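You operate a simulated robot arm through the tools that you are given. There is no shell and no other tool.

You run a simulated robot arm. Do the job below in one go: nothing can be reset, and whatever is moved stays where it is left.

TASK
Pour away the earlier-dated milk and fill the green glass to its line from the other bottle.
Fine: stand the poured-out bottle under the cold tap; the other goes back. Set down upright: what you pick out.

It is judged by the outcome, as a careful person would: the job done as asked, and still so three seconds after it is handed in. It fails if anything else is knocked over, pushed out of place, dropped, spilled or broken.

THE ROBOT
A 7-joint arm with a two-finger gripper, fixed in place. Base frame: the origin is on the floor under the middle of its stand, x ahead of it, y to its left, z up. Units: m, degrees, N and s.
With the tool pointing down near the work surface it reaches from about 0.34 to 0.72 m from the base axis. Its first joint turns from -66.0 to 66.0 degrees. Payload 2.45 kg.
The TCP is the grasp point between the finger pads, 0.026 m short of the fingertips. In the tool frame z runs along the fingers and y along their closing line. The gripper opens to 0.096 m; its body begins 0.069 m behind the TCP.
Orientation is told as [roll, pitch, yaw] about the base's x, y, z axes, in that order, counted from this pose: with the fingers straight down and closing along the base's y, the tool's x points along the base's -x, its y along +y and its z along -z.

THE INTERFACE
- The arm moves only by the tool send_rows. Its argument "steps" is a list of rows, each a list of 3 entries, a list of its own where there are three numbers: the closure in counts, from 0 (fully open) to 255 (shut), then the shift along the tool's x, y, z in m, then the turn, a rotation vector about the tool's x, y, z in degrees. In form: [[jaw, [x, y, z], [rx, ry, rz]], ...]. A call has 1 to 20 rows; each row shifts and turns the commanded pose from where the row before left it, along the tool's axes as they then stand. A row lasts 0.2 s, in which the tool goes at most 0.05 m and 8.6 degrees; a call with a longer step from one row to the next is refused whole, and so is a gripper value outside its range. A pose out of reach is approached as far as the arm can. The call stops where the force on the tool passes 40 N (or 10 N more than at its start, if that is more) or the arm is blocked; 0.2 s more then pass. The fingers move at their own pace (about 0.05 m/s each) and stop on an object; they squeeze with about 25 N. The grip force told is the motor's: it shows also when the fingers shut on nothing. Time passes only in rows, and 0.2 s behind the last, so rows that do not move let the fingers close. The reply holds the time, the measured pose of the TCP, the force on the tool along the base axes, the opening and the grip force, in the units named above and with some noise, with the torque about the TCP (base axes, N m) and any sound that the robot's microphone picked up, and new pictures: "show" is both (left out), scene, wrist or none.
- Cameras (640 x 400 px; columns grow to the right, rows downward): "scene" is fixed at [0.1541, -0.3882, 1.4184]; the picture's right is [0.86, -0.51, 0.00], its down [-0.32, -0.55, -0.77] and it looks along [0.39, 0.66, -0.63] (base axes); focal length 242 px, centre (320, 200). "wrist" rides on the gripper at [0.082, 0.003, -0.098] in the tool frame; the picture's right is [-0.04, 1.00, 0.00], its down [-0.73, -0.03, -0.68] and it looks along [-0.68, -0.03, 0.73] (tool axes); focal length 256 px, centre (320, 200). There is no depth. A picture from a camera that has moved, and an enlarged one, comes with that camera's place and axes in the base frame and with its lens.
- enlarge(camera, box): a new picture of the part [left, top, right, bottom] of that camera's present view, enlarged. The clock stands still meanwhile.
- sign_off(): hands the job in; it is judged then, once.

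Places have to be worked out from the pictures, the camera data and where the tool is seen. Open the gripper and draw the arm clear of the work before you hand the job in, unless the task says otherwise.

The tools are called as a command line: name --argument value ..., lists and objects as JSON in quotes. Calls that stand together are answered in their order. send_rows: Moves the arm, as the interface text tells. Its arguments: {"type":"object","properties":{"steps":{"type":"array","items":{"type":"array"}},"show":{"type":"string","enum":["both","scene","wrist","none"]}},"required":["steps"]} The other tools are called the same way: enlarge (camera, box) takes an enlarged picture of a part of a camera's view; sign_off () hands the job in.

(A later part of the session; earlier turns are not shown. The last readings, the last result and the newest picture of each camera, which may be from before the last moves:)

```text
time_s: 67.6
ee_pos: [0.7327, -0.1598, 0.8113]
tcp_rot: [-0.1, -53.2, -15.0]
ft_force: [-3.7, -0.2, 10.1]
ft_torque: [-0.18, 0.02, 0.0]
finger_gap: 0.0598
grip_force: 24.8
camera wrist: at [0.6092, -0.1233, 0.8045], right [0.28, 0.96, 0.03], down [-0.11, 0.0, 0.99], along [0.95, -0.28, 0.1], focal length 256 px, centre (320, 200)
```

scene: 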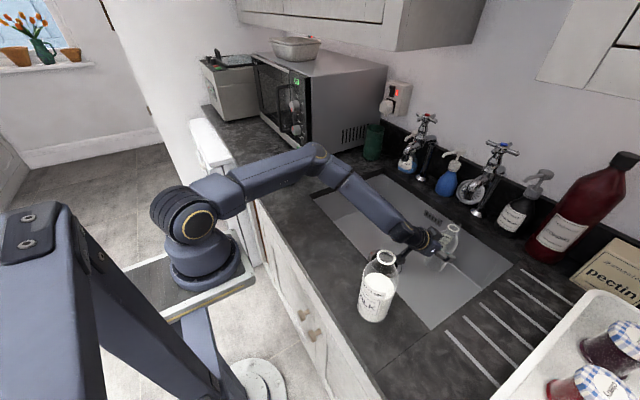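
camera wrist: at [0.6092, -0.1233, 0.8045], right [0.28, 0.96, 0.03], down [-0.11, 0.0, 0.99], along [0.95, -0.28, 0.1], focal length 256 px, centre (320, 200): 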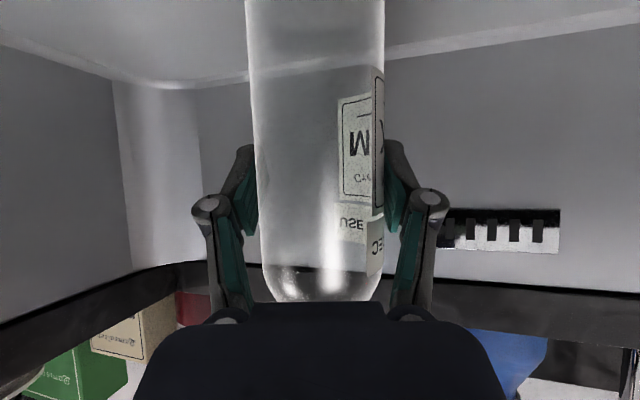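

Touchdown: the force swung to +10 N at z 0.811, so the floor is at about 0.72. I ease off 1.5 mm and open the fingers gently.

send_rows --steps '[[255, [-0.0014, 0, -0.001], [0, 0, 0]], [255, [0, 0, 0], [0, 0, 0]]]' --show "none"

send_rows --steps '[[85, [0, 0, 0], [0, 0, 0]], [70, [0, 0, 0], [0, 0, 0]], [40, [0, 0, 0], [0, 0, 0]], [0, [0, 0, 0], [0, 0, 0]], [0, [0, 0, 0], [0, 0, 0]], [0, [0, 0, 0], [0, 0, 0]]]'

enlarge --camera "scene" --box '[380, 150, 520, 290]'

```text
time_s: 68.2
ee_pos: [0.7321, -0.1585, 0.8111]
tcp_rot: [0.0, -53.0, -15.1]
ft_force: [4.3, -2.6, 5.4]
ft_torque: [-0.42, -0.65, -0.01]
finger_gap: 0.0601
grip_force: 24.8
```

```text
time_s: 69.6
ee_pos: [0.7312, -0.1595, 0.8101]
tcp_rot: [0.0, -52.8, -14.9]
ft_force: [-0.5, 0.8, 0.5]
ft_torque: [-0.01, 0.03, 0.01]
finger_gap: 0.096
grip_force: 0.1
camera wrist: at [0.6087, -0.1229, 0.8043], right [0.28, 0.96, 0.03], down [-0.1, 0.0, 0.99], along [0.95, -0.28, 0.1], focal length 256 px, centre (320, 200)
```

scene: 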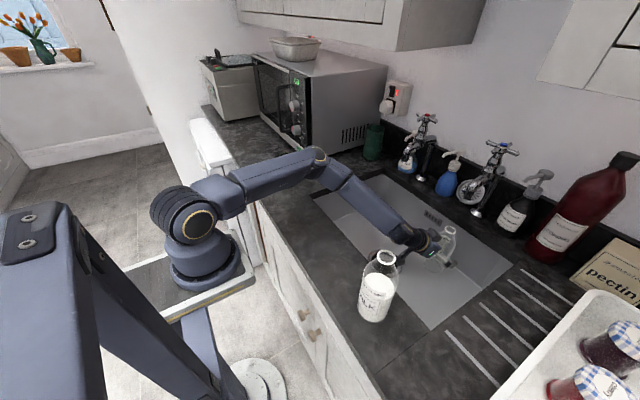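
wrist: 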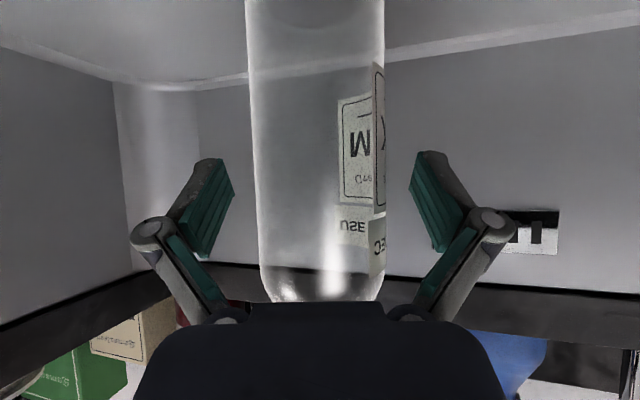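

```text
2.86 times, centred on (450, 220) of scene
camera zoom: at [0.1541, -0.3882, 1.4184], right [0.86, -0.51, 0.0], down [-0.32, -0.55, -0.77], along [0.39, 0.66, -0.63], focal length 693 px, centre (-51, 143)
```

zoom: 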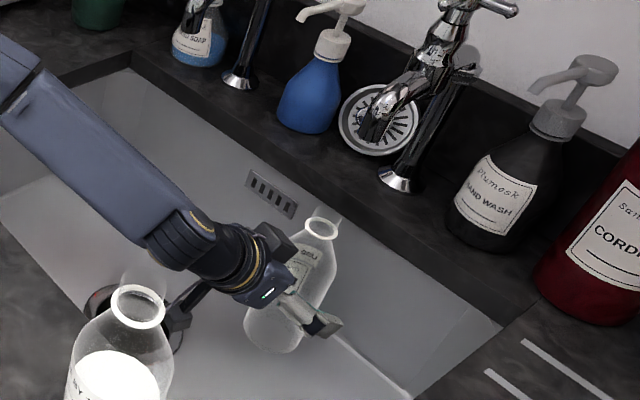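

The bottle stands free and upright under the cold spout, within about 1 cm. I back the open hand out along the finger direction, then rise.

send_rows --steps '[[0, [0, 0, -0.02], [0, 0, 0]], [0, [0, 0, -0.03], [0, 0, 0]], [0, [0, 0, -0.035], [0, 0, 0]], [0, [0, 0, -0.035], [0, 0, 0]], [0, [-0.024, 0, -0.0181], [0, 0, 0]], [0, [-0.03, 0, -0.0226], [0, 0, 0]], [0, [-0.03, 0, -0.0226], [0, 0, 0]], [0, [-0.03, 0, -0.0226], [0, 0, 0]], [0, [-0.03, 0, -0.0226], [0, 0, 0]], [0, [-0.03, 0, -0.0226], [0, 0, 0]], [0, [-0.03, 0, -0.0226], [0, 0, 0]], [0, [-0.03, 0, -0.0226], [0, 0, 0]]]'

enlarge --camera "scene" --box '[380, 150, 520, 290]'

```text
time_s: 72.2
ee_pos: [0.6386, -0.135, 1.1748]
tcp_rot: [0.0, -52.8, -15.0]
ft_force: [-0.3, 0.5, 0.0]
ft_torque: [-0.03, 0.0, -0.01]
finger_gap: 0.096
grip_force: 0.0
camera wrist: at [0.5166, -0.098, 1.1699], right [0.28, 0.96, 0.03], down [-0.1, 0.0, 0.99], along [0.95, -0.28, 0.1], focal length 256 px, centre (320, 200)
```

scene: 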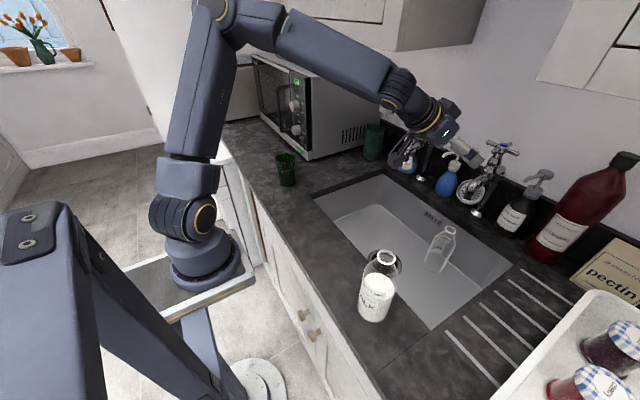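
wrist: 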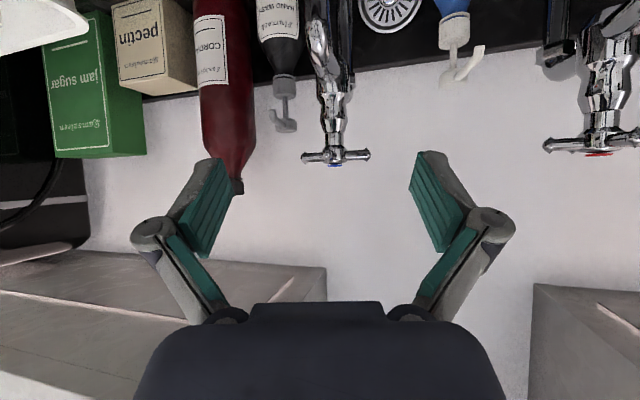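

```text
2.86 times, centred on (450, 220) of scene
camera zoom: at [0.1541, -0.3881, 1.4184], right [0.86, -0.51, 0.0], down [-0.32, -0.55, -0.77], along [0.39, 0.66, -0.63], focal length 693 px, centre (-51, 143)
```

zoom: 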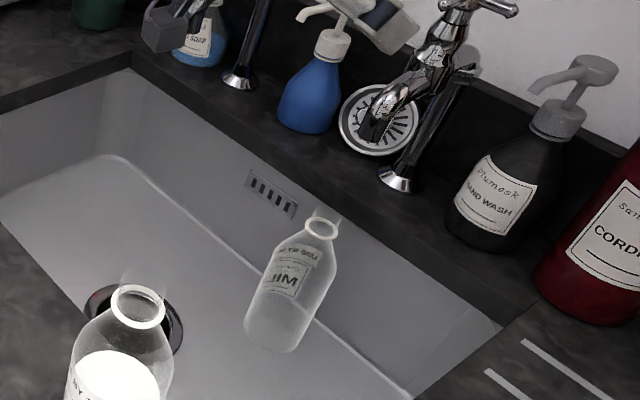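

The emptied bottle stands upright in the sink under the cold tap. I zoom in to check for leftover milk and to see the second bottle and the glass.

enlarge --camera "scene" --box '[415, 215, 475, 285]'

enlarge --camera "scene" --box '[330, 235, 430, 335]'

enlarge --camera "scene" --box '[250, 130, 330, 200]'

```text
5.71 times, centred on (445, 250) of scene
camera zoom: at [0.1541, -0.3881, 1.4184], right [0.86, -0.51, 0.0], down [-0.32, -0.55, -0.77], along [0.39, 0.66, -0.63], focal length 1386 px, centre (-394, -86)
```

zoom: 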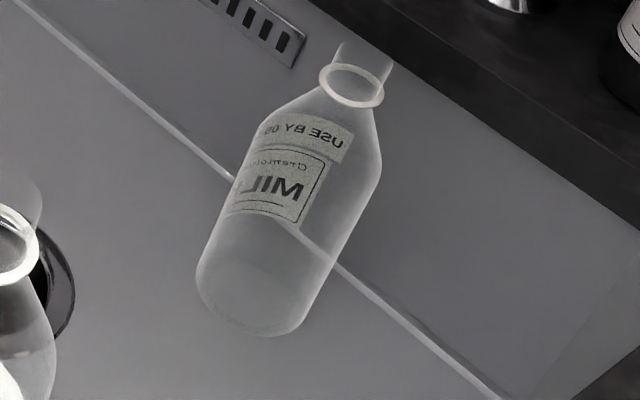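

```text
4.00 times, centred on (380, 285) of scene
camera zoom: at [0.1541, -0.3881, 1.4184], right [0.86, -0.51, 0.0], down [-0.32, -0.55, -0.77], along [0.39, 0.66, -0.63], focal length 970 px, centre (80, -140)
```

zoom: 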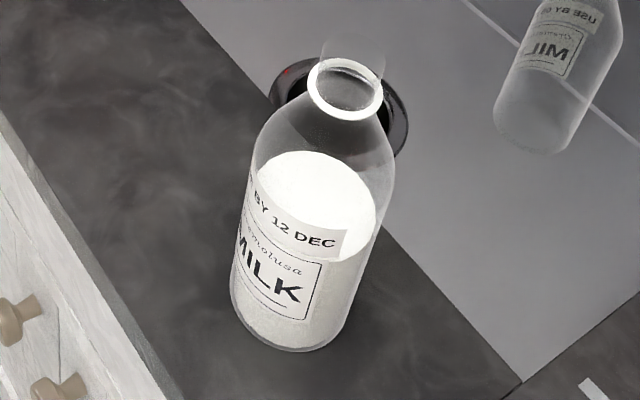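

```text
5.71 times, centred on (290, 165) of scene
camera zoom: at [0.1541, -0.3881, 1.4184], right [0.86, -0.51, 0.0], down [-0.32, -0.55, -0.77], along [0.39, 0.66, -0.63], focal length 1386 px, centre (491, 400)
```

zoom: 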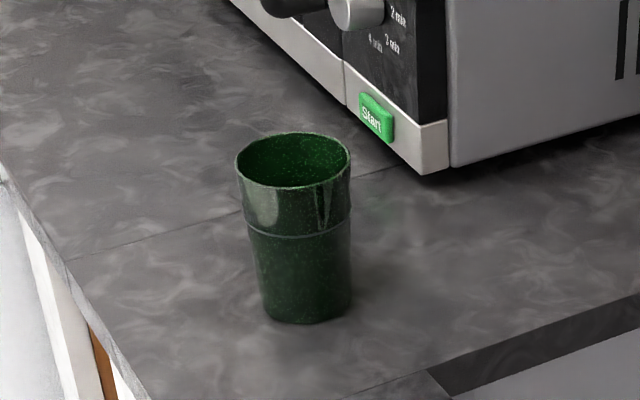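

Bottle 1 is empty, upright and under the cold tap, and the glass hasn't moved. Next I take the 12 DEC bottle, at about (0.380, -0.229). I turn the hand so the fingers point toward -y, with the hand over the now-free counter side.

send_rows --steps '[[0, [0.0022, 0.0127, -0.0279], [0, 0, 0]], [0, [0.0022, 0.0127, -0.0279], [0, 0, 0]], [0, [0.0022, 0.0127, -0.0279], [0, 0, 0]], [0, [0, 0, 0], [0, -2.2, 0]], [0, [0, 0, 0], [6.82, 0, 4.78]], [0, [0, 0, 0], [6.82, 0, 4.78]], [0, [0, 0, 0], [6.82, 0, 4.78]], [0, [0, 0, 0], [6.82, 0, 4.78]], [0, [0, 0, 0], [6.82, 0, 4.78]], [0, [0, 0, 0], [6.82, 0, 4.78]], [0, [0, 0, 0], [6.82, 0, 4.78]], [0, [0, 0, 0], [6.82, 0, 4.78]], [0, [0, 0, 0], [6.82, 0, 4.78]]]'

```text
time_s: 75.0
ee_pos: [0.5978, -0.0972, 1.1997]
tcp_rot: [-1.1, -54.5, -85.7]
ft_force: [0.4, 0.0, 0.3]
ft_torque: [0.0, 0.02, 0.01]
finger_gap: 0.0964
grip_force: 0.0
out of reach, approached as far as the arm can: row 3, 6
camera wrist: at [0.5936, 0.0312, 1.1921], right [1.0, 0.04, 0.02], down [-0.03, 0.12, 0.99], along [0.03, -0.99, 0.13], focal length 256 px, centre (320, 200)
```

scene: 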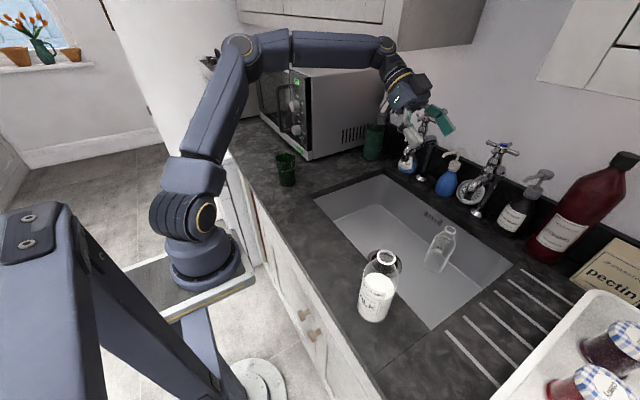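
wrist: 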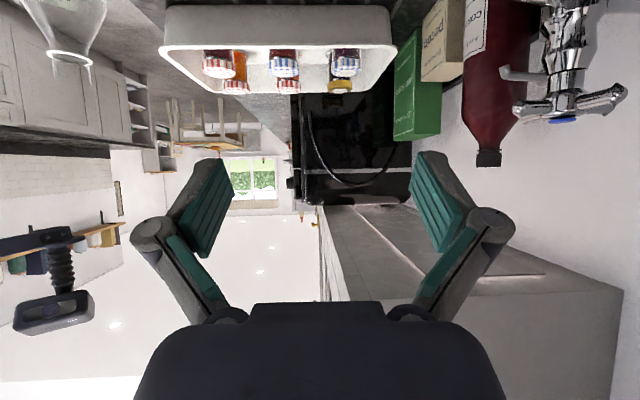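

The hand now points toward -y with a small residual angle. I correct that and move above the 12 DEC bottle, staying well above its top.

send_rows --steps '[[0, [0, 0, 0], [2.4, -0.5, 2.47]], [0, [-0.012, -0.0363, 0.0171], [0, 0, 0]], [0, [-0.012, -0.0363, 0.0171], [0, 0, 0]], [0, [-0.012, -0.0363, 0.0171], [0, 0, 0]], [0, [-0.012, -0.0363, 0.0171], [0, 0, 0]], [0, [-0.012, -0.0363, 0.0171], [0, 0, 0]], [0, [-0.012, -0.0363, 0.0171], [0, 0, 0]]]'

```text
time_s: 76.6
ee_pos: [0.38, -0.223, 1.2039]
tcp_rot: [0.0, -55.0, -89.8]
ft_force: [-0.6, -0.5, 0.5]
ft_torque: [0.02, -0.02, 0.04]
finger_gap: 0.0958
grip_force: 0.1
camera wrist: at [0.3838, -0.0944, 1.1929], right [1.0, -0.02, 0.03], down [-0.03, 0.14, 0.99], along [-0.02, -0.99, 0.14], focal length 256 px, centre (320, 200)
```

scene: 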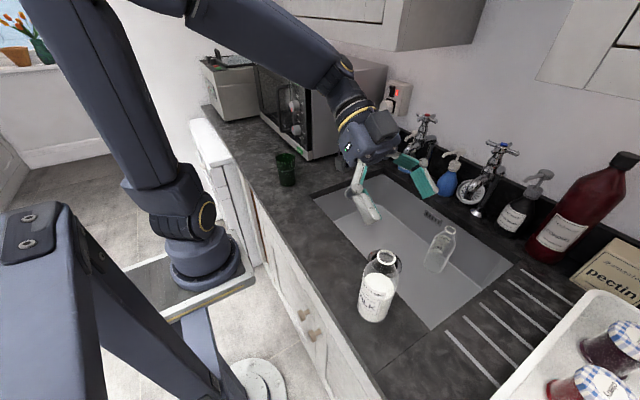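
wrist: 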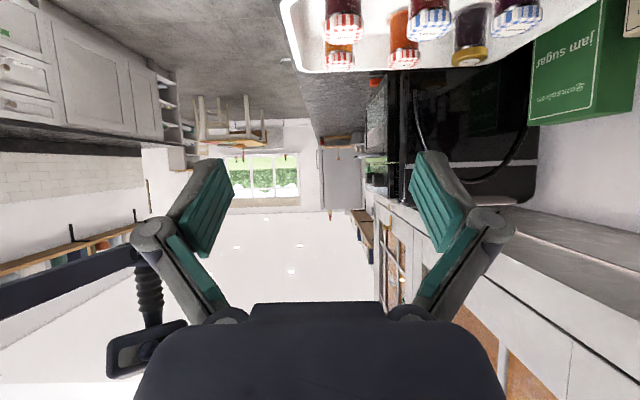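

I descend 35 mm to bring the bottle's neck into the wrist view and check alignment.

send_rows --steps '[[0, [0.0287, 0, 0.0201], [0, 0, 0]]]' --show "wrist"

enlarge --camera "wrist" --box '[220, 0, 420, 125]'

enlarge --camera "scene" --box '[320, 150, 460, 330]'

```text
time_s: 77.0
ee_pos: [0.3809, -0.2204, 1.1672]
tcp_rot: [0.0, -55.0, -89.7]
ft_force: [-0.1, -0.8, 0.2]
ft_torque: [0.0, 0.03, -0.01]
finger_gap: 0.096
grip_force: 0.1
camera wrist: at [0.3836, -0.0934, 1.1572], right [1.0, -0.02, 0.03], down [-0.03, 0.14, 0.99], along [-0.02, -0.99, 0.13], focal length 256 px, centre (320, 200)
```

wrist: 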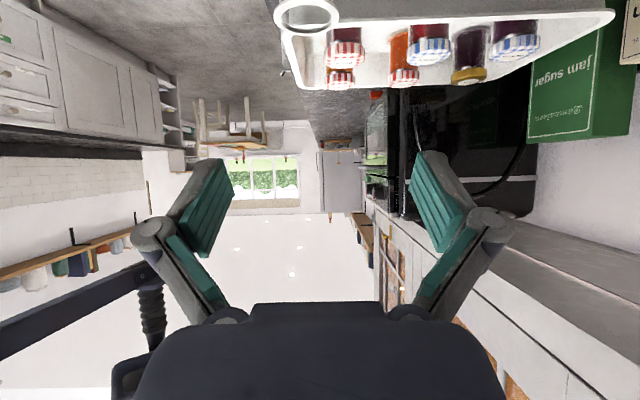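

```text
3.20 times, centred on (320, 62) of wrist
camera zoom: at [0.3836, -0.0934, 1.1572], right [1.0, -0.02, 0.03], down [-0.03, 0.14, 0.99], along [-0.02, -0.99, 0.13], focal length 819 px, centre (320, 640)
```

zoom: 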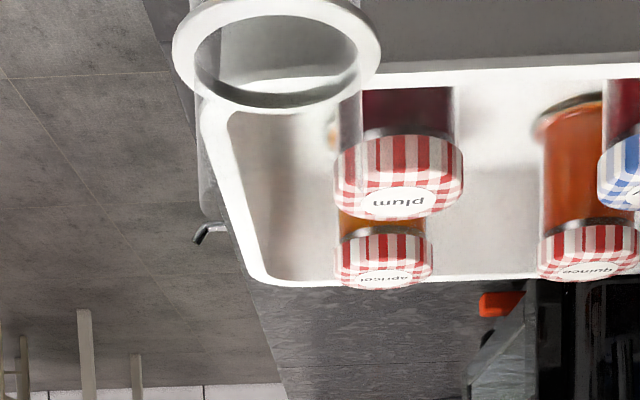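

```text
2.22 times, centred on (390, 240) of scene
camera zoom: at [0.154, -0.3882, 1.4184], right [0.86, -0.51, 0.0], down [-0.32, -0.55, -0.77], along [0.39, 0.66, -0.63], focal length 539 px, centre (164, 111)
```

zoom: 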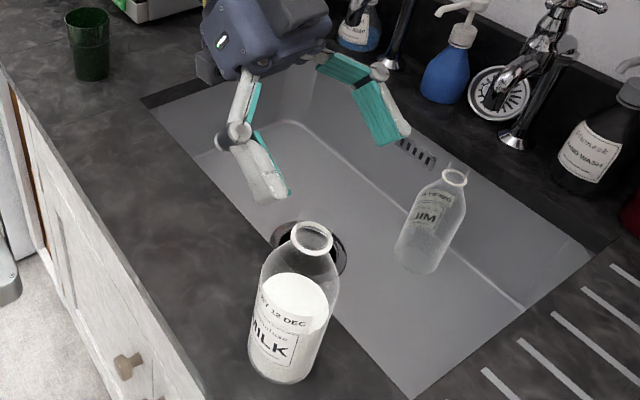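

The neck is at about (0.378, -0.225), nearly centred. I nudge 3 mm in x and descend part-way with the fingers straddling the bottle.

send_rows --steps '[[0, [0.0205, -0.001, 0.01435], [0, 0, 0]], [0, [0.0205, -0.001, 0.01435], [0, 0, 0]], [0, [0.0205, -0.001, 0.01435], [0, 0, 0]], [0, [0.0205, 0, 0.01435], [0, 0, 0]]]'

```text
time_s: 78.0
ee_pos: [0.3796, -0.2221, 1.0661]
tcp_rot: [0.0, -55.0, -89.8]
ft_force: [-0.4, -0.2, 0.1]
ft_torque: [-0.01, 0.01, -0.01]
finger_gap: 0.0961
grip_force: 0.1
camera wrist: at [0.3825, -0.0943, 1.0556], right [1.0, -0.02, 0.03], down [-0.03, 0.13, 0.99], along [-0.02, -0.99, 0.13], focal length 256 px, centre (320, 200)
```

scene: 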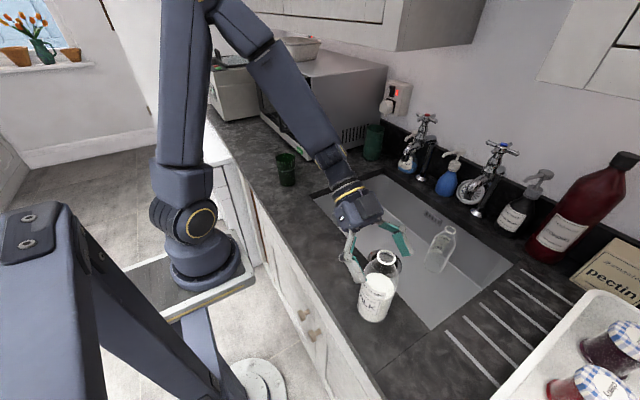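
wrist: 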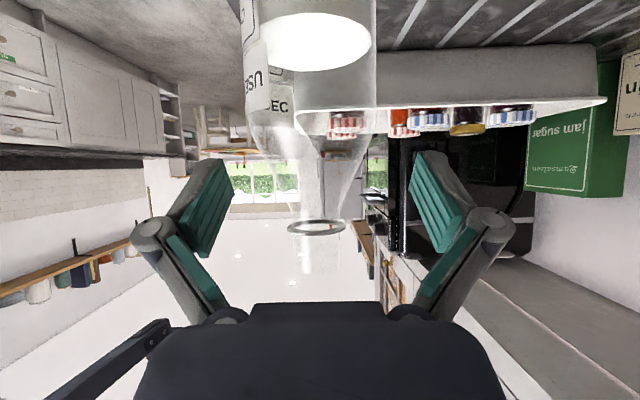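

The bottle looks slightly left of centre between the fingers. I zoom in to measure it before going lower.

enlarge --camera "wrist" --box '[200, 0, 440, 250]'

```text
1.60 times, centred on (320, 125) of wrist
camera zoom: at [0.3825, -0.0943, 1.0556], right [1.0, -0.02, 0.03], down [-0.03, 0.13, 0.99], along [-0.02, -0.99, 0.13], focal length 410 px, centre (320, 320)
```

zoom: 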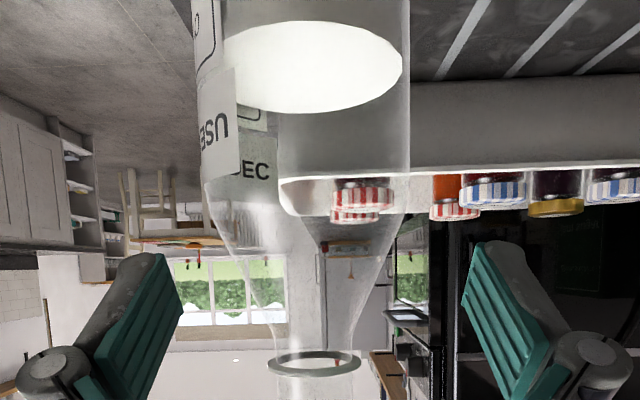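

The bottle axis is about 3 mm toward -x and a few mm close to the palm. I correct both while descending the last 80 mm.

send_rows --steps '[[0, [0.0029, -0.0028, -0.0041], [0, 0, 0]], [0, [0.0166, 0, 0.0116], [0, 0, 0]], [0, [0.0166, 0, 0.0116], [0, 0, 0]], [0, [0.0166, 0, 0.0116], [0, 0, 0]], [0, [0.0166, 0, 0.0116], [0, 0, 0]]]'

enlarge --camera "wrist" --box '[180, 0, 460, 320]'

```text
time_s: 79.2
ee_pos: [0.3749, -0.2169, 0.9854]
tcp_rot: [-0.1, -55.0, -89.7]
ft_force: [0.1, 1.5, -0.3]
ft_torque: [0.03, 0.01, -0.02]
finger_gap: 0.0959
grip_force: 0.1
camera wrist: at [0.3783, -0.0891, 0.9749], right [1.0, -0.02, 0.03], down [-0.03, 0.13, 0.99], along [-0.02, -0.99, 0.13], focal length 256 px, centre (320, 200)
```

scene: 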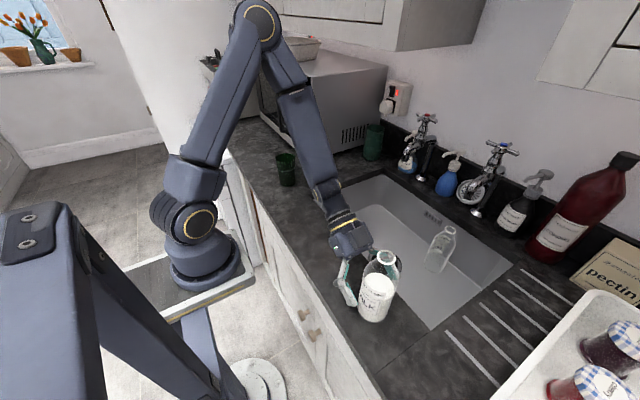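
wrist: 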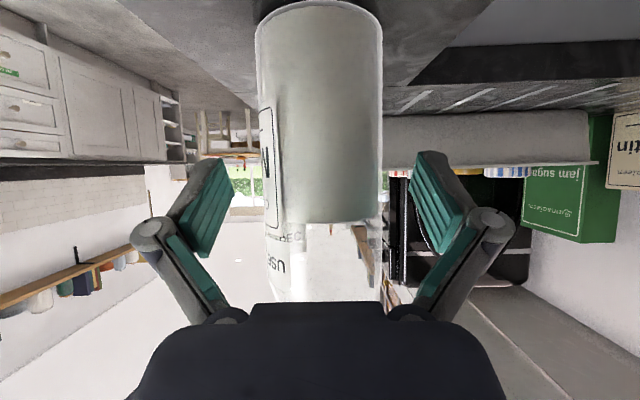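

```text
1.25 times, centred on (320, 160) of wrist
camera zoom: at [0.3783, -0.0891, 0.9749], right [1.0, -0.02, 0.03], down [-0.03, 0.13, 0.99], along [-0.02, -0.99, 0.13], focal length 320 px, centre (320, 250)
```

zoom: 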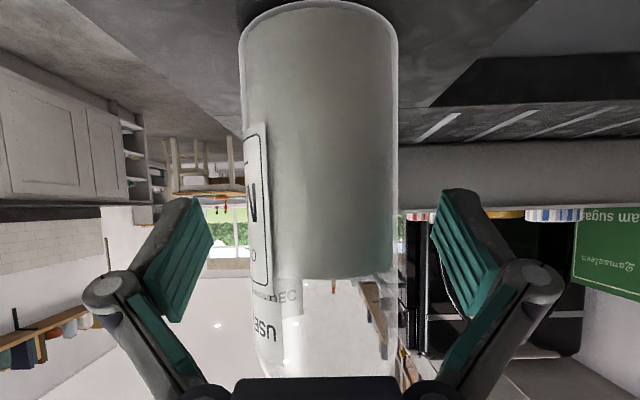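

The bottle is centred, so I close the fingers and let the grip settle. The grasp point is TCP ≈ (0.375, -0.217, 0.985), which I will return to afterwards.

send_rows --steps '[[255, [0, 0, 0], [0, 0, 0]], [255, [0, 0, 0], [0, 0, 0]], [255, [0, 0, 0], [0, 0, 0]], [255, [0, 0, 0], [0, 0, 0]], [255, [0, 0, 0], [0, 0, 0]]]'

```text
time_s: 80.4
ee_pos: [0.3756, -0.2176, 0.9842]
tcp_rot: [-0.1, -54.9, -89.7]
ft_force: [3.4, 0.2, 1.2]
ft_torque: [0.04, -0.31, 0.06]
finger_gap: 0.0616
grip_force: 25.1
camera wrist: at [0.3785, -0.0891, 0.9752], right [1.0, -0.02, 0.03], down [-0.03, 0.13, 0.99], along [-0.02, -0.99, 0.13], focal length 256 px, centre (320, 200)
```

scene: 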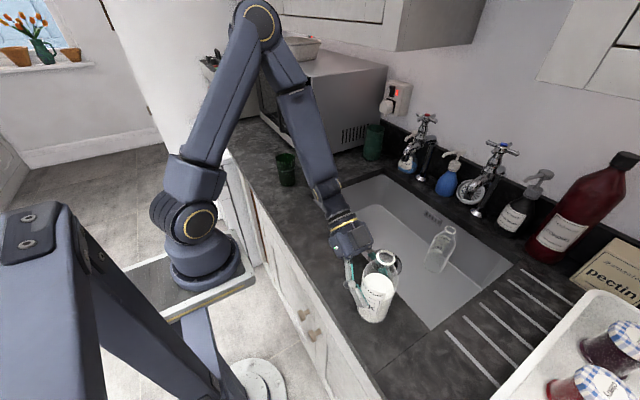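
wrist: 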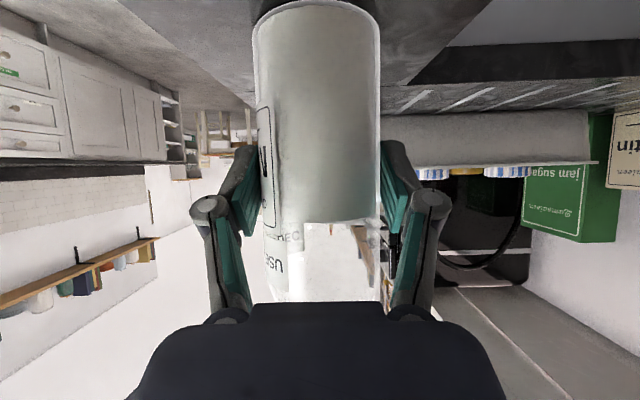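

Firm grip at 61.6 mm and 25 N. I lift straight up, smoothly.

send_rows --steps '[[255, [-0.0082, 0, -0.0057], [0, 0, 0]], [255, [-0.0164, 0, -0.0115], [0, 0, 0]], [255, [-0.0205, 0, -0.0143], [0, 0, 0]], [255, [-0.0205, 0, -0.0143], [0, 0, 0]], [255, [-0.0205, 0, -0.0143], [0, 0, 0]], [255, [-0.0205, 0, -0.0143], [0, 0, 0]], [255, [-0.0205, 0, -0.0143], [0, 0, 0]], [255, [-0.0123, 0, -0.0086], [0, 0, 0]], [255, [0, 0, 0], [0, 0, 0]]]'

```text
time_s: 82.4
ee_pos: [0.3764, -0.2182, 1.1559]
tcp_rot: [-0.2, -55.1, -89.7]
ft_force: [0.6, 0.2, -7.0]
ft_torque: [0.08, -0.02, 0.0]
finger_gap: 0.0616
grip_force: 25.3
camera wrist: at [0.3789, -0.0906, 1.1455], right [1.0, -0.02, 0.03], down [-0.03, 0.13, 0.99], along [-0.02, -0.99, 0.13], focal length 256 px, centre (320, 200)
```

scene: 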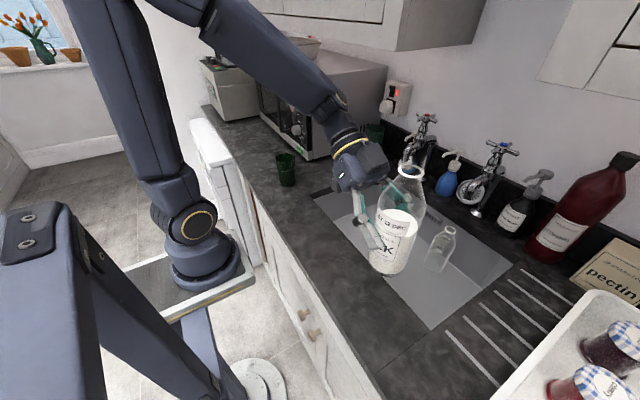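
wrist: 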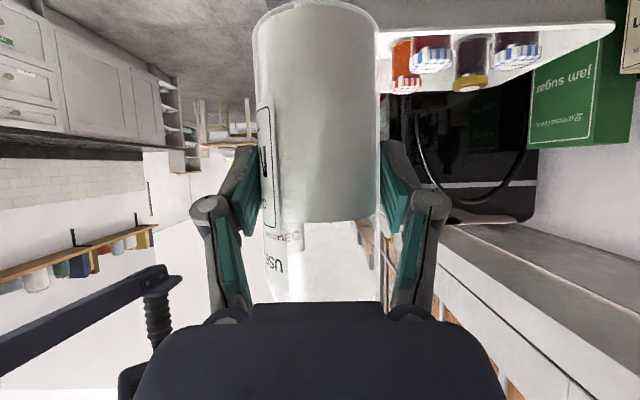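

The load is a normal -7 N again and the bottle is level. I carry it over the sink and begin turning the hand forward in stages.

send_rows --steps '[[255, [0.0106, 0.0268, -0.0152], [0, 0, 0]], [255, [0.0106, 0.0268, -0.0152], [0, 0, 0]], [255, [0.0106, 0.0268, -0.0152], [0, 0, 0]], [255, [0.0106, 0.0268, -0.0152], [0, 0, 0]], [255, [0.0106, 0.0268, -0.0152], [0, 0, 0]], [255, [0.0106, 0.0268, -0.0152], [0, 0, 0]], [255, [0.0106, 0.0268, -0.0152], [0, 0, 0]], [255, [0.0106, 0.0268, -0.0152], [0, 0, 0]], [255, [0, 0, 0], [-4.91, 0, -3.44]], [255, [0, 0, 0], [-4.91, 0, -3.44]], [255, [0, 0, 0], [-4.91, 0, -3.44]], [255, [0, 0, 0], [-4.91, 0, -3.44]]]'

```text
time_s: 85.0
ee_pos: [0.5891, -0.0687, 1.155]
tcp_rot: [0.0, -54.9, -65.6]
ft_force: [-0.4, 0.9, -7.6]
ft_torque: [0.03, 0.0, -0.02]
finger_gap: 0.0615
grip_force: 25.1
camera wrist: at [0.5398, 0.0493, 1.1451], right [0.92, 0.39, 0.03], down [-0.08, 0.11, 0.99], along [0.38, -0.91, 0.13], focal length 256 px, centre (320, 200)
```

scene: 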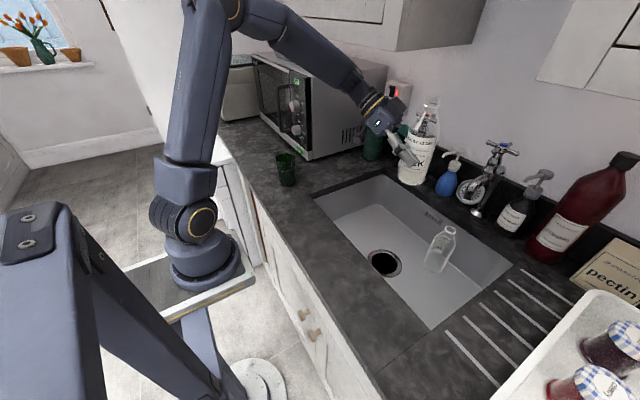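
wrist: 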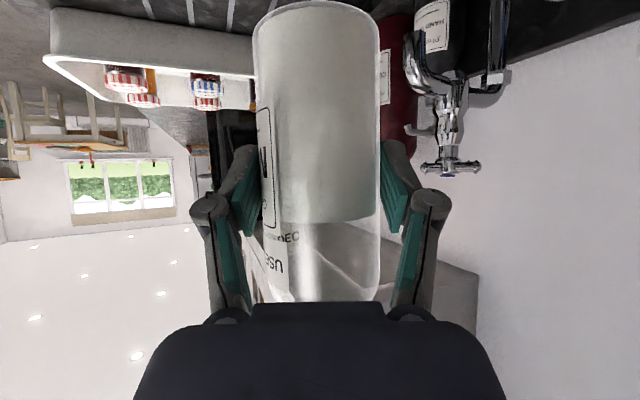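

Smooth so far. I continue the turn toward heading 0.

send_rows --steps '[[255, [0, 0, 0], [-4.88, 0, -3.42]], [255, [0, 0, 0], [-4.88, 0, -3.42]], [255, [0, 0, 0], [-4.88, 0, -3.42]], [255, [0, 0, 0], [-4.88, 0, -3.42]], [255, [0, 0, 0], [-4.88, 0, -3.42]], [255, [0, 0, 0], [-4.88, 0, -3.42]], [255, [0, 0, 0], [-4.88, 0, -3.42]], [255, [0, 0, 0], [-4.88, 0, -3.42]], [255, [0, 0, 0], [-4.88, 0, -3.42]], [255, [0, 0, 0], [-4.88, 0, -3.42]], [255, [0, 0, 0], [-4.88, 0, -3.42]]]'

```text
time_s: 87.4
ee_pos: [0.5938, -0.053, 1.1505]
tcp_rot: [-0.5, -54.2, -1.0]
ft_force: [0.6, 4.7, -5.6]
ft_torque: [-0.14, 0.14, -0.21]
finger_gap: 0.0616
grip_force: 24.3
out of reach, approached as far as the arm can: row 11
camera wrist: at [0.4671, -0.0466, 1.1422], right [0.05, 1.0, 0.03], down [-0.12, -0.02, 0.99], along [0.99, -0.05, 0.12], focal length 256 px, centre (320, 200)
```

scene: 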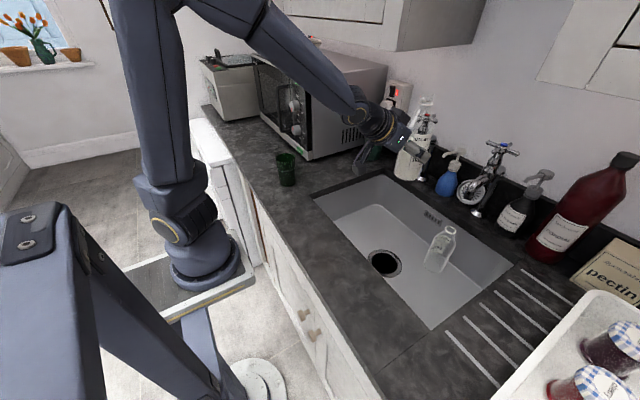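
wrist: 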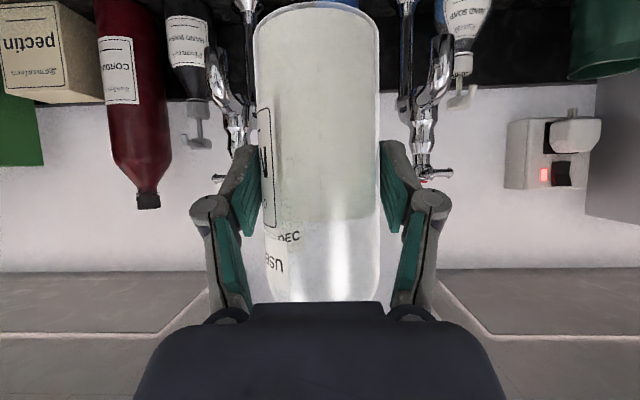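

One row hit a joint limit and I see a small side force. I pause a moment to let it settle.

send_rows --steps '[[255, [0, 0, 0], [0, 0, 0]], [255, [0, 0, 0], [0, 0, 0]]]' --show "wrist"

```text
time_s: 88.0
ee_pos: [0.5936, -0.055, 1.1498]
tcp_rot: [-0.5, -54.2, -1.2]
ft_force: [0.7, 0.4, -7.3]
ft_torque: [-0.02, 0.1, 0.03]
finger_gap: 0.0617
grip_force: 24.9
camera wrist: at [0.467, -0.0478, 1.142], right [0.05, 1.0, 0.03], down [-0.12, -0.02, 0.99], along [0.99, -0.05, 0.12], focal length 256 px, centre (320, 200)
```

wrist: 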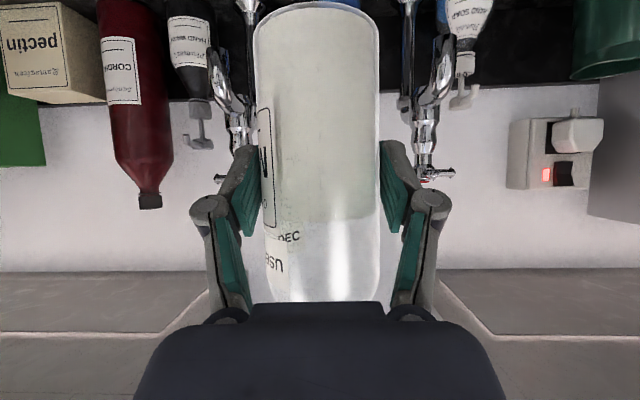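

Settled, with the bottle unchanged in the grip. I now tilt forward by 25° to pass into the tucked posture without any flow.

send_rows --steps '[[255, [0, 0, 0], [0, 5, 0]], [255, [0, 0, 0], [0, 5, 0]], [255, [0, 0, 0], [0, 5, 0]], [255, [0, 0, 0], [0, 5, 0]], [255, [0, 0, 0], [0, 5, 0]]]'

```text
time_s: 89.2
ee_pos: [0.5936, -0.0565, 1.1518]
tcp_rot: [-0.1, -29.8, -0.2]
ft_force: [-0.1, -0.3, -7.3]
ft_torque: [0.03, 0.07, 0.02]
finger_gap: 0.0614
grip_force: 25.4
camera wrist: at [0.4745, -0.0519, 1.196], right [0.04, 1.0, 0.02], down [0.3, -0.03, 0.95], along [0.95, -0.03, -0.3], focal length 256 px, centre (320, 200)
```

scene: 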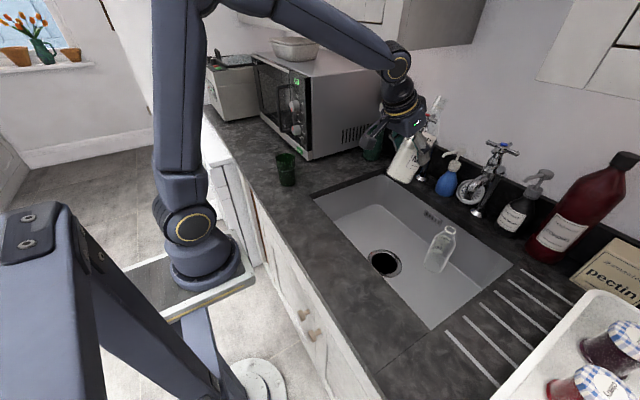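
wrist: 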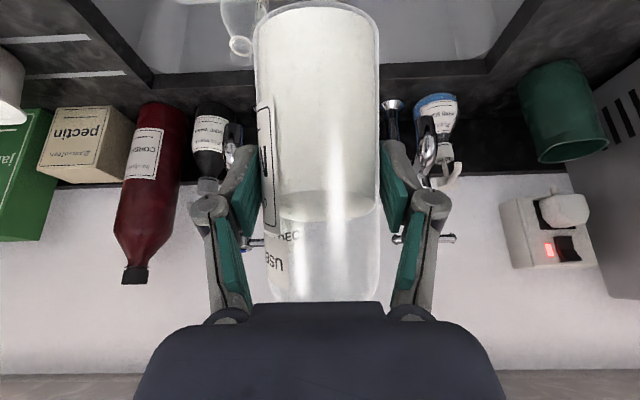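

The motion is calm and α is about 25°. I tilt to about 50°, still below flow, and start moving toward the glass with the hand heading kept at 0, which should leave the glass visible to the scene camera.

send_rows --steps '[[255, [0, 0, 0], [0, 5, 0]], [255, [0, 0, 0], [0, 5, 0]], [255, [0, 0, 0], [0, 5, 0]], [255, [0, 0, 0], [0, 5, 0]], [255, [0, 0, 0], [0, 5, 0]], [255, [0.0247, 0.0299, 0.0004], [0, 0, 0]], [255, [0.0247, 0.0299, 0.0004], [0, 0, 0]], [255, [0.0247, 0.0299, 0.0004], [0, 0, 0]], [255, [0.0247, 0.0299, 0.0004], [0, 0, 0]], [255, [0.0247, 0.0299, 0.0004], [0, 0, 0]]]'

```text
time_s: 91.4
ee_pos: [0.4952, 0.0758, 1.1331]
tcp_rot: [0.1, -4.9, -0.3]
ft_force: [0.3, -0.3, -7.1]
ft_torque: [0.0, 0.07, 0.0]
finger_gap: 0.0616
grip_force: 25.1
out of reach, approached as far as the arm can: row 10
camera wrist: at [0.4051, 0.0794, 1.2243], right [0.04, 1.0, 0.0], down [0.67, -0.03, 0.74], along [0.74, -0.03, -0.68], focal length 256 px, centre (320, 200)
```

scene: 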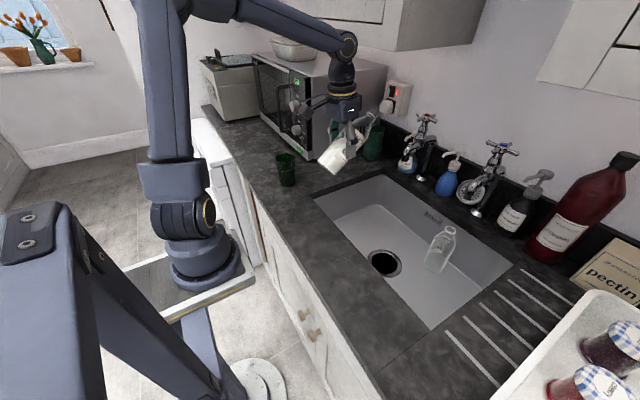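
wrist: 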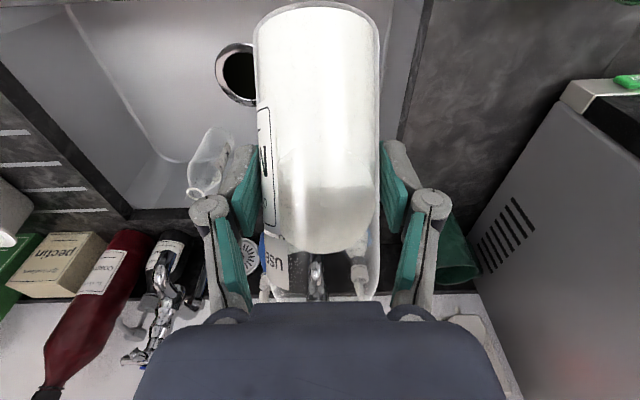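

One row was limited before the target. I check whether sideways motion toward the glass is free with small steps.

send_rows --steps '[[255, [0, 0.025, 0], [0, 0, 0]], [255, [0, 0.025, 0], [0, 0, 0]], [255, [0, 0.025, 0], [0, 0, 0]]]' --show "none"

```text
time_s: 92.2
ee_pos: [0.5283, 0.1313, 1.1241]
tcp_rot: [0.0, -4.7, -0.1]
ft_force: [0.7, 0.8, -6.6]
ft_torque: [-0.01, 0.07, 0.01]
finger_gap: 0.0616
grip_force: 25.0
out of reach, approached as far as the arm can: row 1, 2, 3
```

Moving at this heading pushes against a wrist limit. I try turning the hand toward positive yaw, the radial direction, to see whether that frees it.

send_rows --steps '[[255, [0, 0, 0], [-0.42, 0, -4.98]], [255, [0, 0, 0], [-0.42, 0, -4.98]], [255, [0, 0, 0], [-0.42, 0, -4.98]], [255, [0, 0, 0], [-0.42, 0, -4.98]]]'

```text
time_s: 93.2
ee_pos: [0.5296, 0.1322, 1.1229]
tcp_rot: [0.0, -4.8, 19.9]
ft_force: [0.5, -1.5, -8.2]
ft_torque: [-0.01, 0.06, 0.0]
finger_gap: 0.0613
grip_force: 25.6
camera wrist: at [0.443, 0.1051, 1.2144], right [-0.3, 0.95, 0.0], down [0.64, 0.2, 0.74], along [0.7, 0.22, -0.67], focal length 256 px, centre (320, 200)
```

scene: 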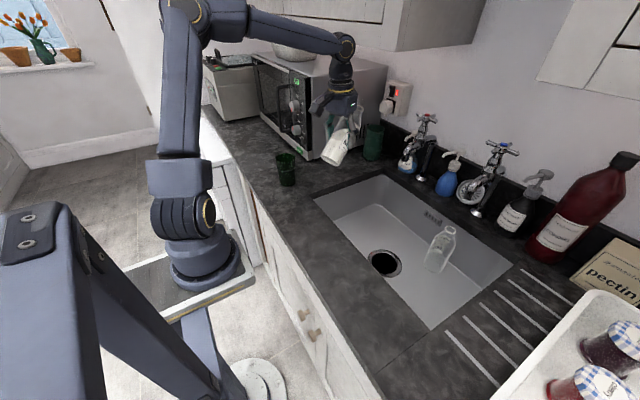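
wrist: 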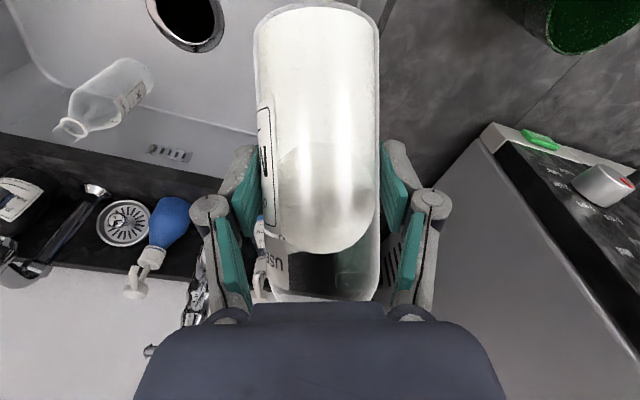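

Positive yaw is free. So I will pour from the right side of the glass with a heading of about 135°, which also keeps the glass visible to the scene camera. I turn the hand there at this clear spot, with the bottle still at about 50° and no flow.

send_rows --steps '[[255, [0, 0, 0], [-0.6, 0, -7.17]], [255, [0, 0, 0], [-0.6, 0, -7.17]], [255, [0, 0, 0], [-0.6, 0, -7.17]], [255, [0, 0, 0], [-0.6, 0, -7.17]], [255, [0, 0, 0], [-0.6, 0, -7.17]], [255, [0, 0, 0], [-0.6, 0, -7.17]], [255, [0, 0, 0], [-0.6, 0, -7.17]], [255, [0, 0, 0], [-0.6, 0, -7.17]]]'

```text
time_s: 95.0
ee_pos: [0.5296, 0.1319, 1.1242]
tcp_rot: [-0.2, -4.8, 77.4]
ft_force: [0.3, -0.2, -6.9]
ft_torque: [-0.06, 0.0, -0.01]
finger_gap: 0.0616
grip_force: 24.9
camera wrist: at [0.5059, 0.0446, 1.2152], right [-0.97, 0.26, 0.0], down [0.17, 0.65, 0.74], along [0.19, 0.71, -0.67], focal length 256 px, centre (320, 200)
```

scene: 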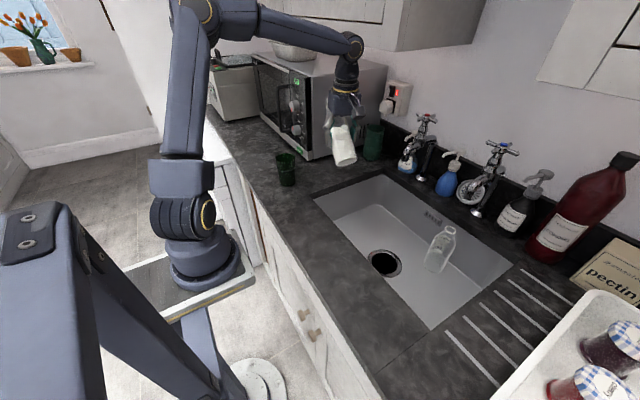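
wrist: 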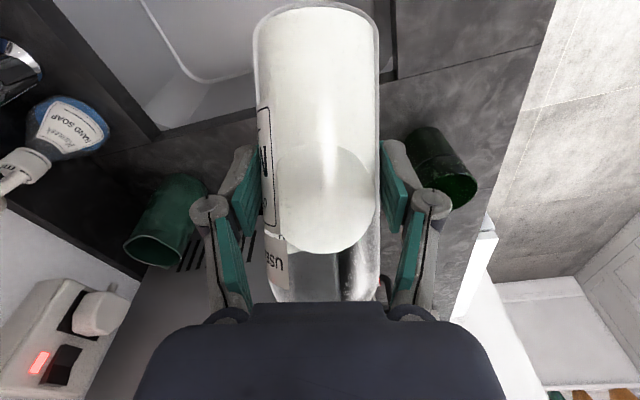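

Turning smoothly and the glass is now visible beside the hand. I continue to about 135°.

send_rows --steps '[[255, [0, 0, 0], [-0.6, 0, -7.17]], [255, [0, 0, 0], [-0.6, 0, -7.17]], [255, [0, 0, 0], [-0.6, 0, -7.17]], [255, [0, 0, 0], [-0.6, 0, -7.17]], [255, [0, 0, 0], [-0.6, 0, -7.17]], [255, [0, 0, 0], [-0.6, 0, -7.17]], [255, [0, 0, 0], [-0.6, 0, -7.17]], [255, [0, 0, 0], [-0.6, 0, -7.17]]]'

enlarge --camera "scene" --box '[250, 60, 430, 210]'

enlarge --camera "wrist" --box '[240, 100, 480, 330]'

```text
time_s: 96.8
ee_pos: [0.5282, 0.1324, 1.1234]
tcp_rot: [-0.1, -4.8, 134.8]
ft_force: [0.4, -0.1, -6.9]
ft_torque: [-0.05, -0.04, -0.02]
finger_gap: 0.0619
grip_force: 24.6
camera wrist: at [0.5892, 0.0658, 1.2153], right [-0.74, -0.68, 0.0], down [-0.46, 0.5, 0.74], along [-0.5, 0.54, -0.68], focal length 256 px, centre (320, 200)
```

scene: 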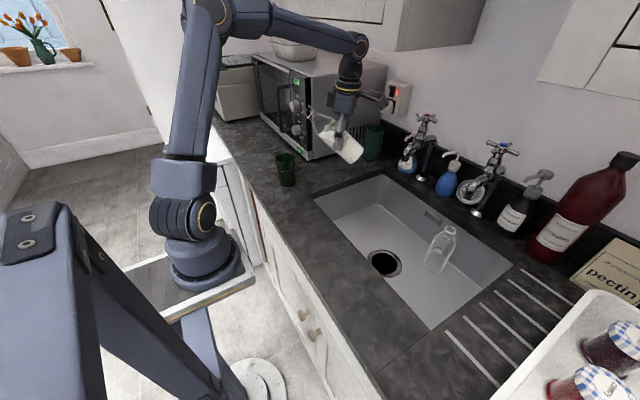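
wrist: 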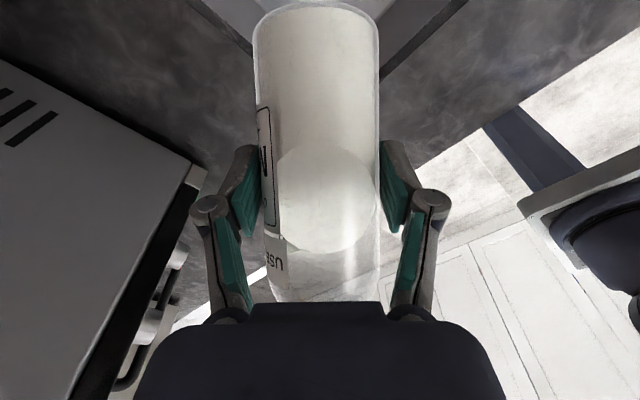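

```text
2.67 times, centred on (340, 135) of scene
camera zoom: at [0.1542, -0.3881, 1.4184], right [0.86, -0.51, 0.0], down [-0.32, -0.55, -0.77], along [0.39, 0.66, -0.63], focal length 647 px, centre (267, 373)
```

zoom: 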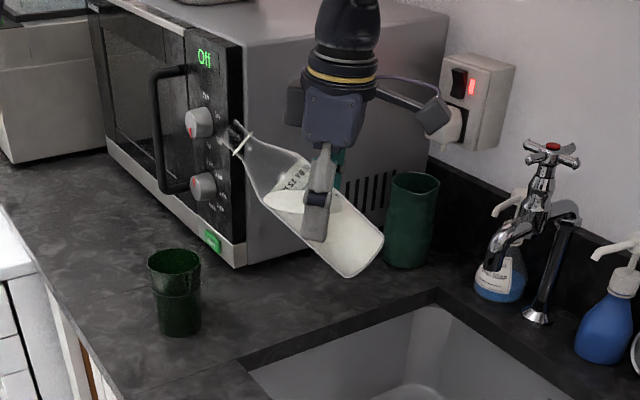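

```text
1.74 times, centred on (360, 215) of wrist
camera zoom: at [0.5892, 0.0658, 1.2153], right [-0.74, -0.68, 0.0], down [-0.46, 0.5, 0.74], along [-0.5, 0.54, -0.68], focal length 445 px, centre (250, 174)
```

zoom: 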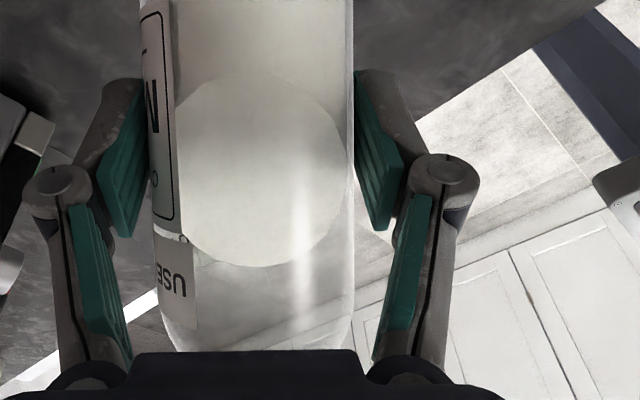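

The scene camera now gives a good side-on view. Before pouring I want the glass position more exactly, so I turn back to about 70°, where the wrist camera sees it beside the hand.

send_rows --steps '[[255, [0, 0, 0], [0.6, 0, 7.17]], [255, [0, 0, 0], [0.6, 0, 7.17]], [255, [0, 0, 0], [0.6, 0, 7.17]], [255, [0, 0, 0], [0.6, 0, 7.17]], [255, [0, 0, 0], [0.6, 0, 7.17]], [255, [0, 0, 0], [0.6, 0, 7.17]], [255, [0, 0, 0], [0.6, 0, 7.17]], [255, [0, 0, 0], [0.6, 0, 7.17]], [255, [0, 0, 0], [0.6, 0, 7.17]], [255, [0, 0, 0], [0, 0, 0]]]' --show "wrist"

enlarge --camera "wrist" --box '[400, 80, 560, 240]'

```text
time_s: 99.0
ee_pos: [0.5277, 0.1322, 1.1229]
tcp_rot: [-0.2, -4.8, 70.0]
ft_force: [0.2, 0.0, -7.1]
ft_torque: [-0.05, 0.0, -0.01]
finger_gap: 0.0618
grip_force: 24.5
camera wrist: at [0.4946, 0.049, 1.2149], right [-0.93, 0.38, 0.0], down [0.26, 0.62, 0.74], along [0.28, 0.68, -0.67], focal length 256 px, centre (320, 200)
```

wrist: 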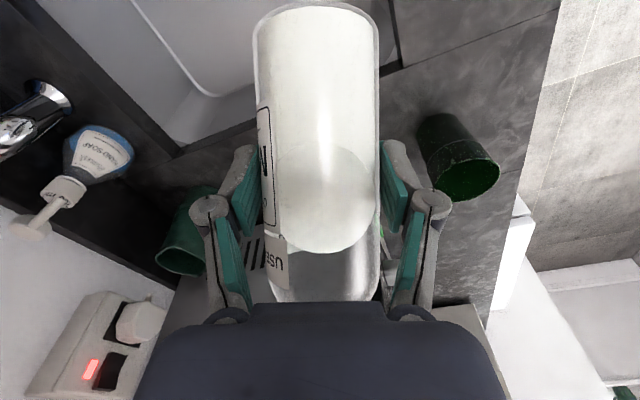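

```text
2.50 times, centred on (480, 160) of wrist
camera zoom: at [0.4946, 0.049, 1.2149], right [-0.93, 0.38, 0.0], down [0.26, 0.62, 0.74], along [0.28, 0.68, -0.67], focal length 640 px, centre (-80, 300)
```

zoom: 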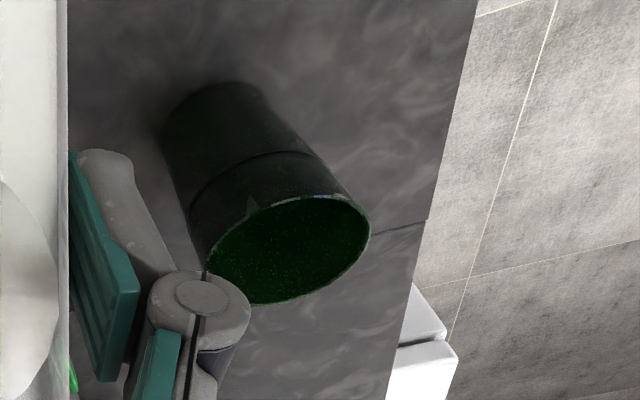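

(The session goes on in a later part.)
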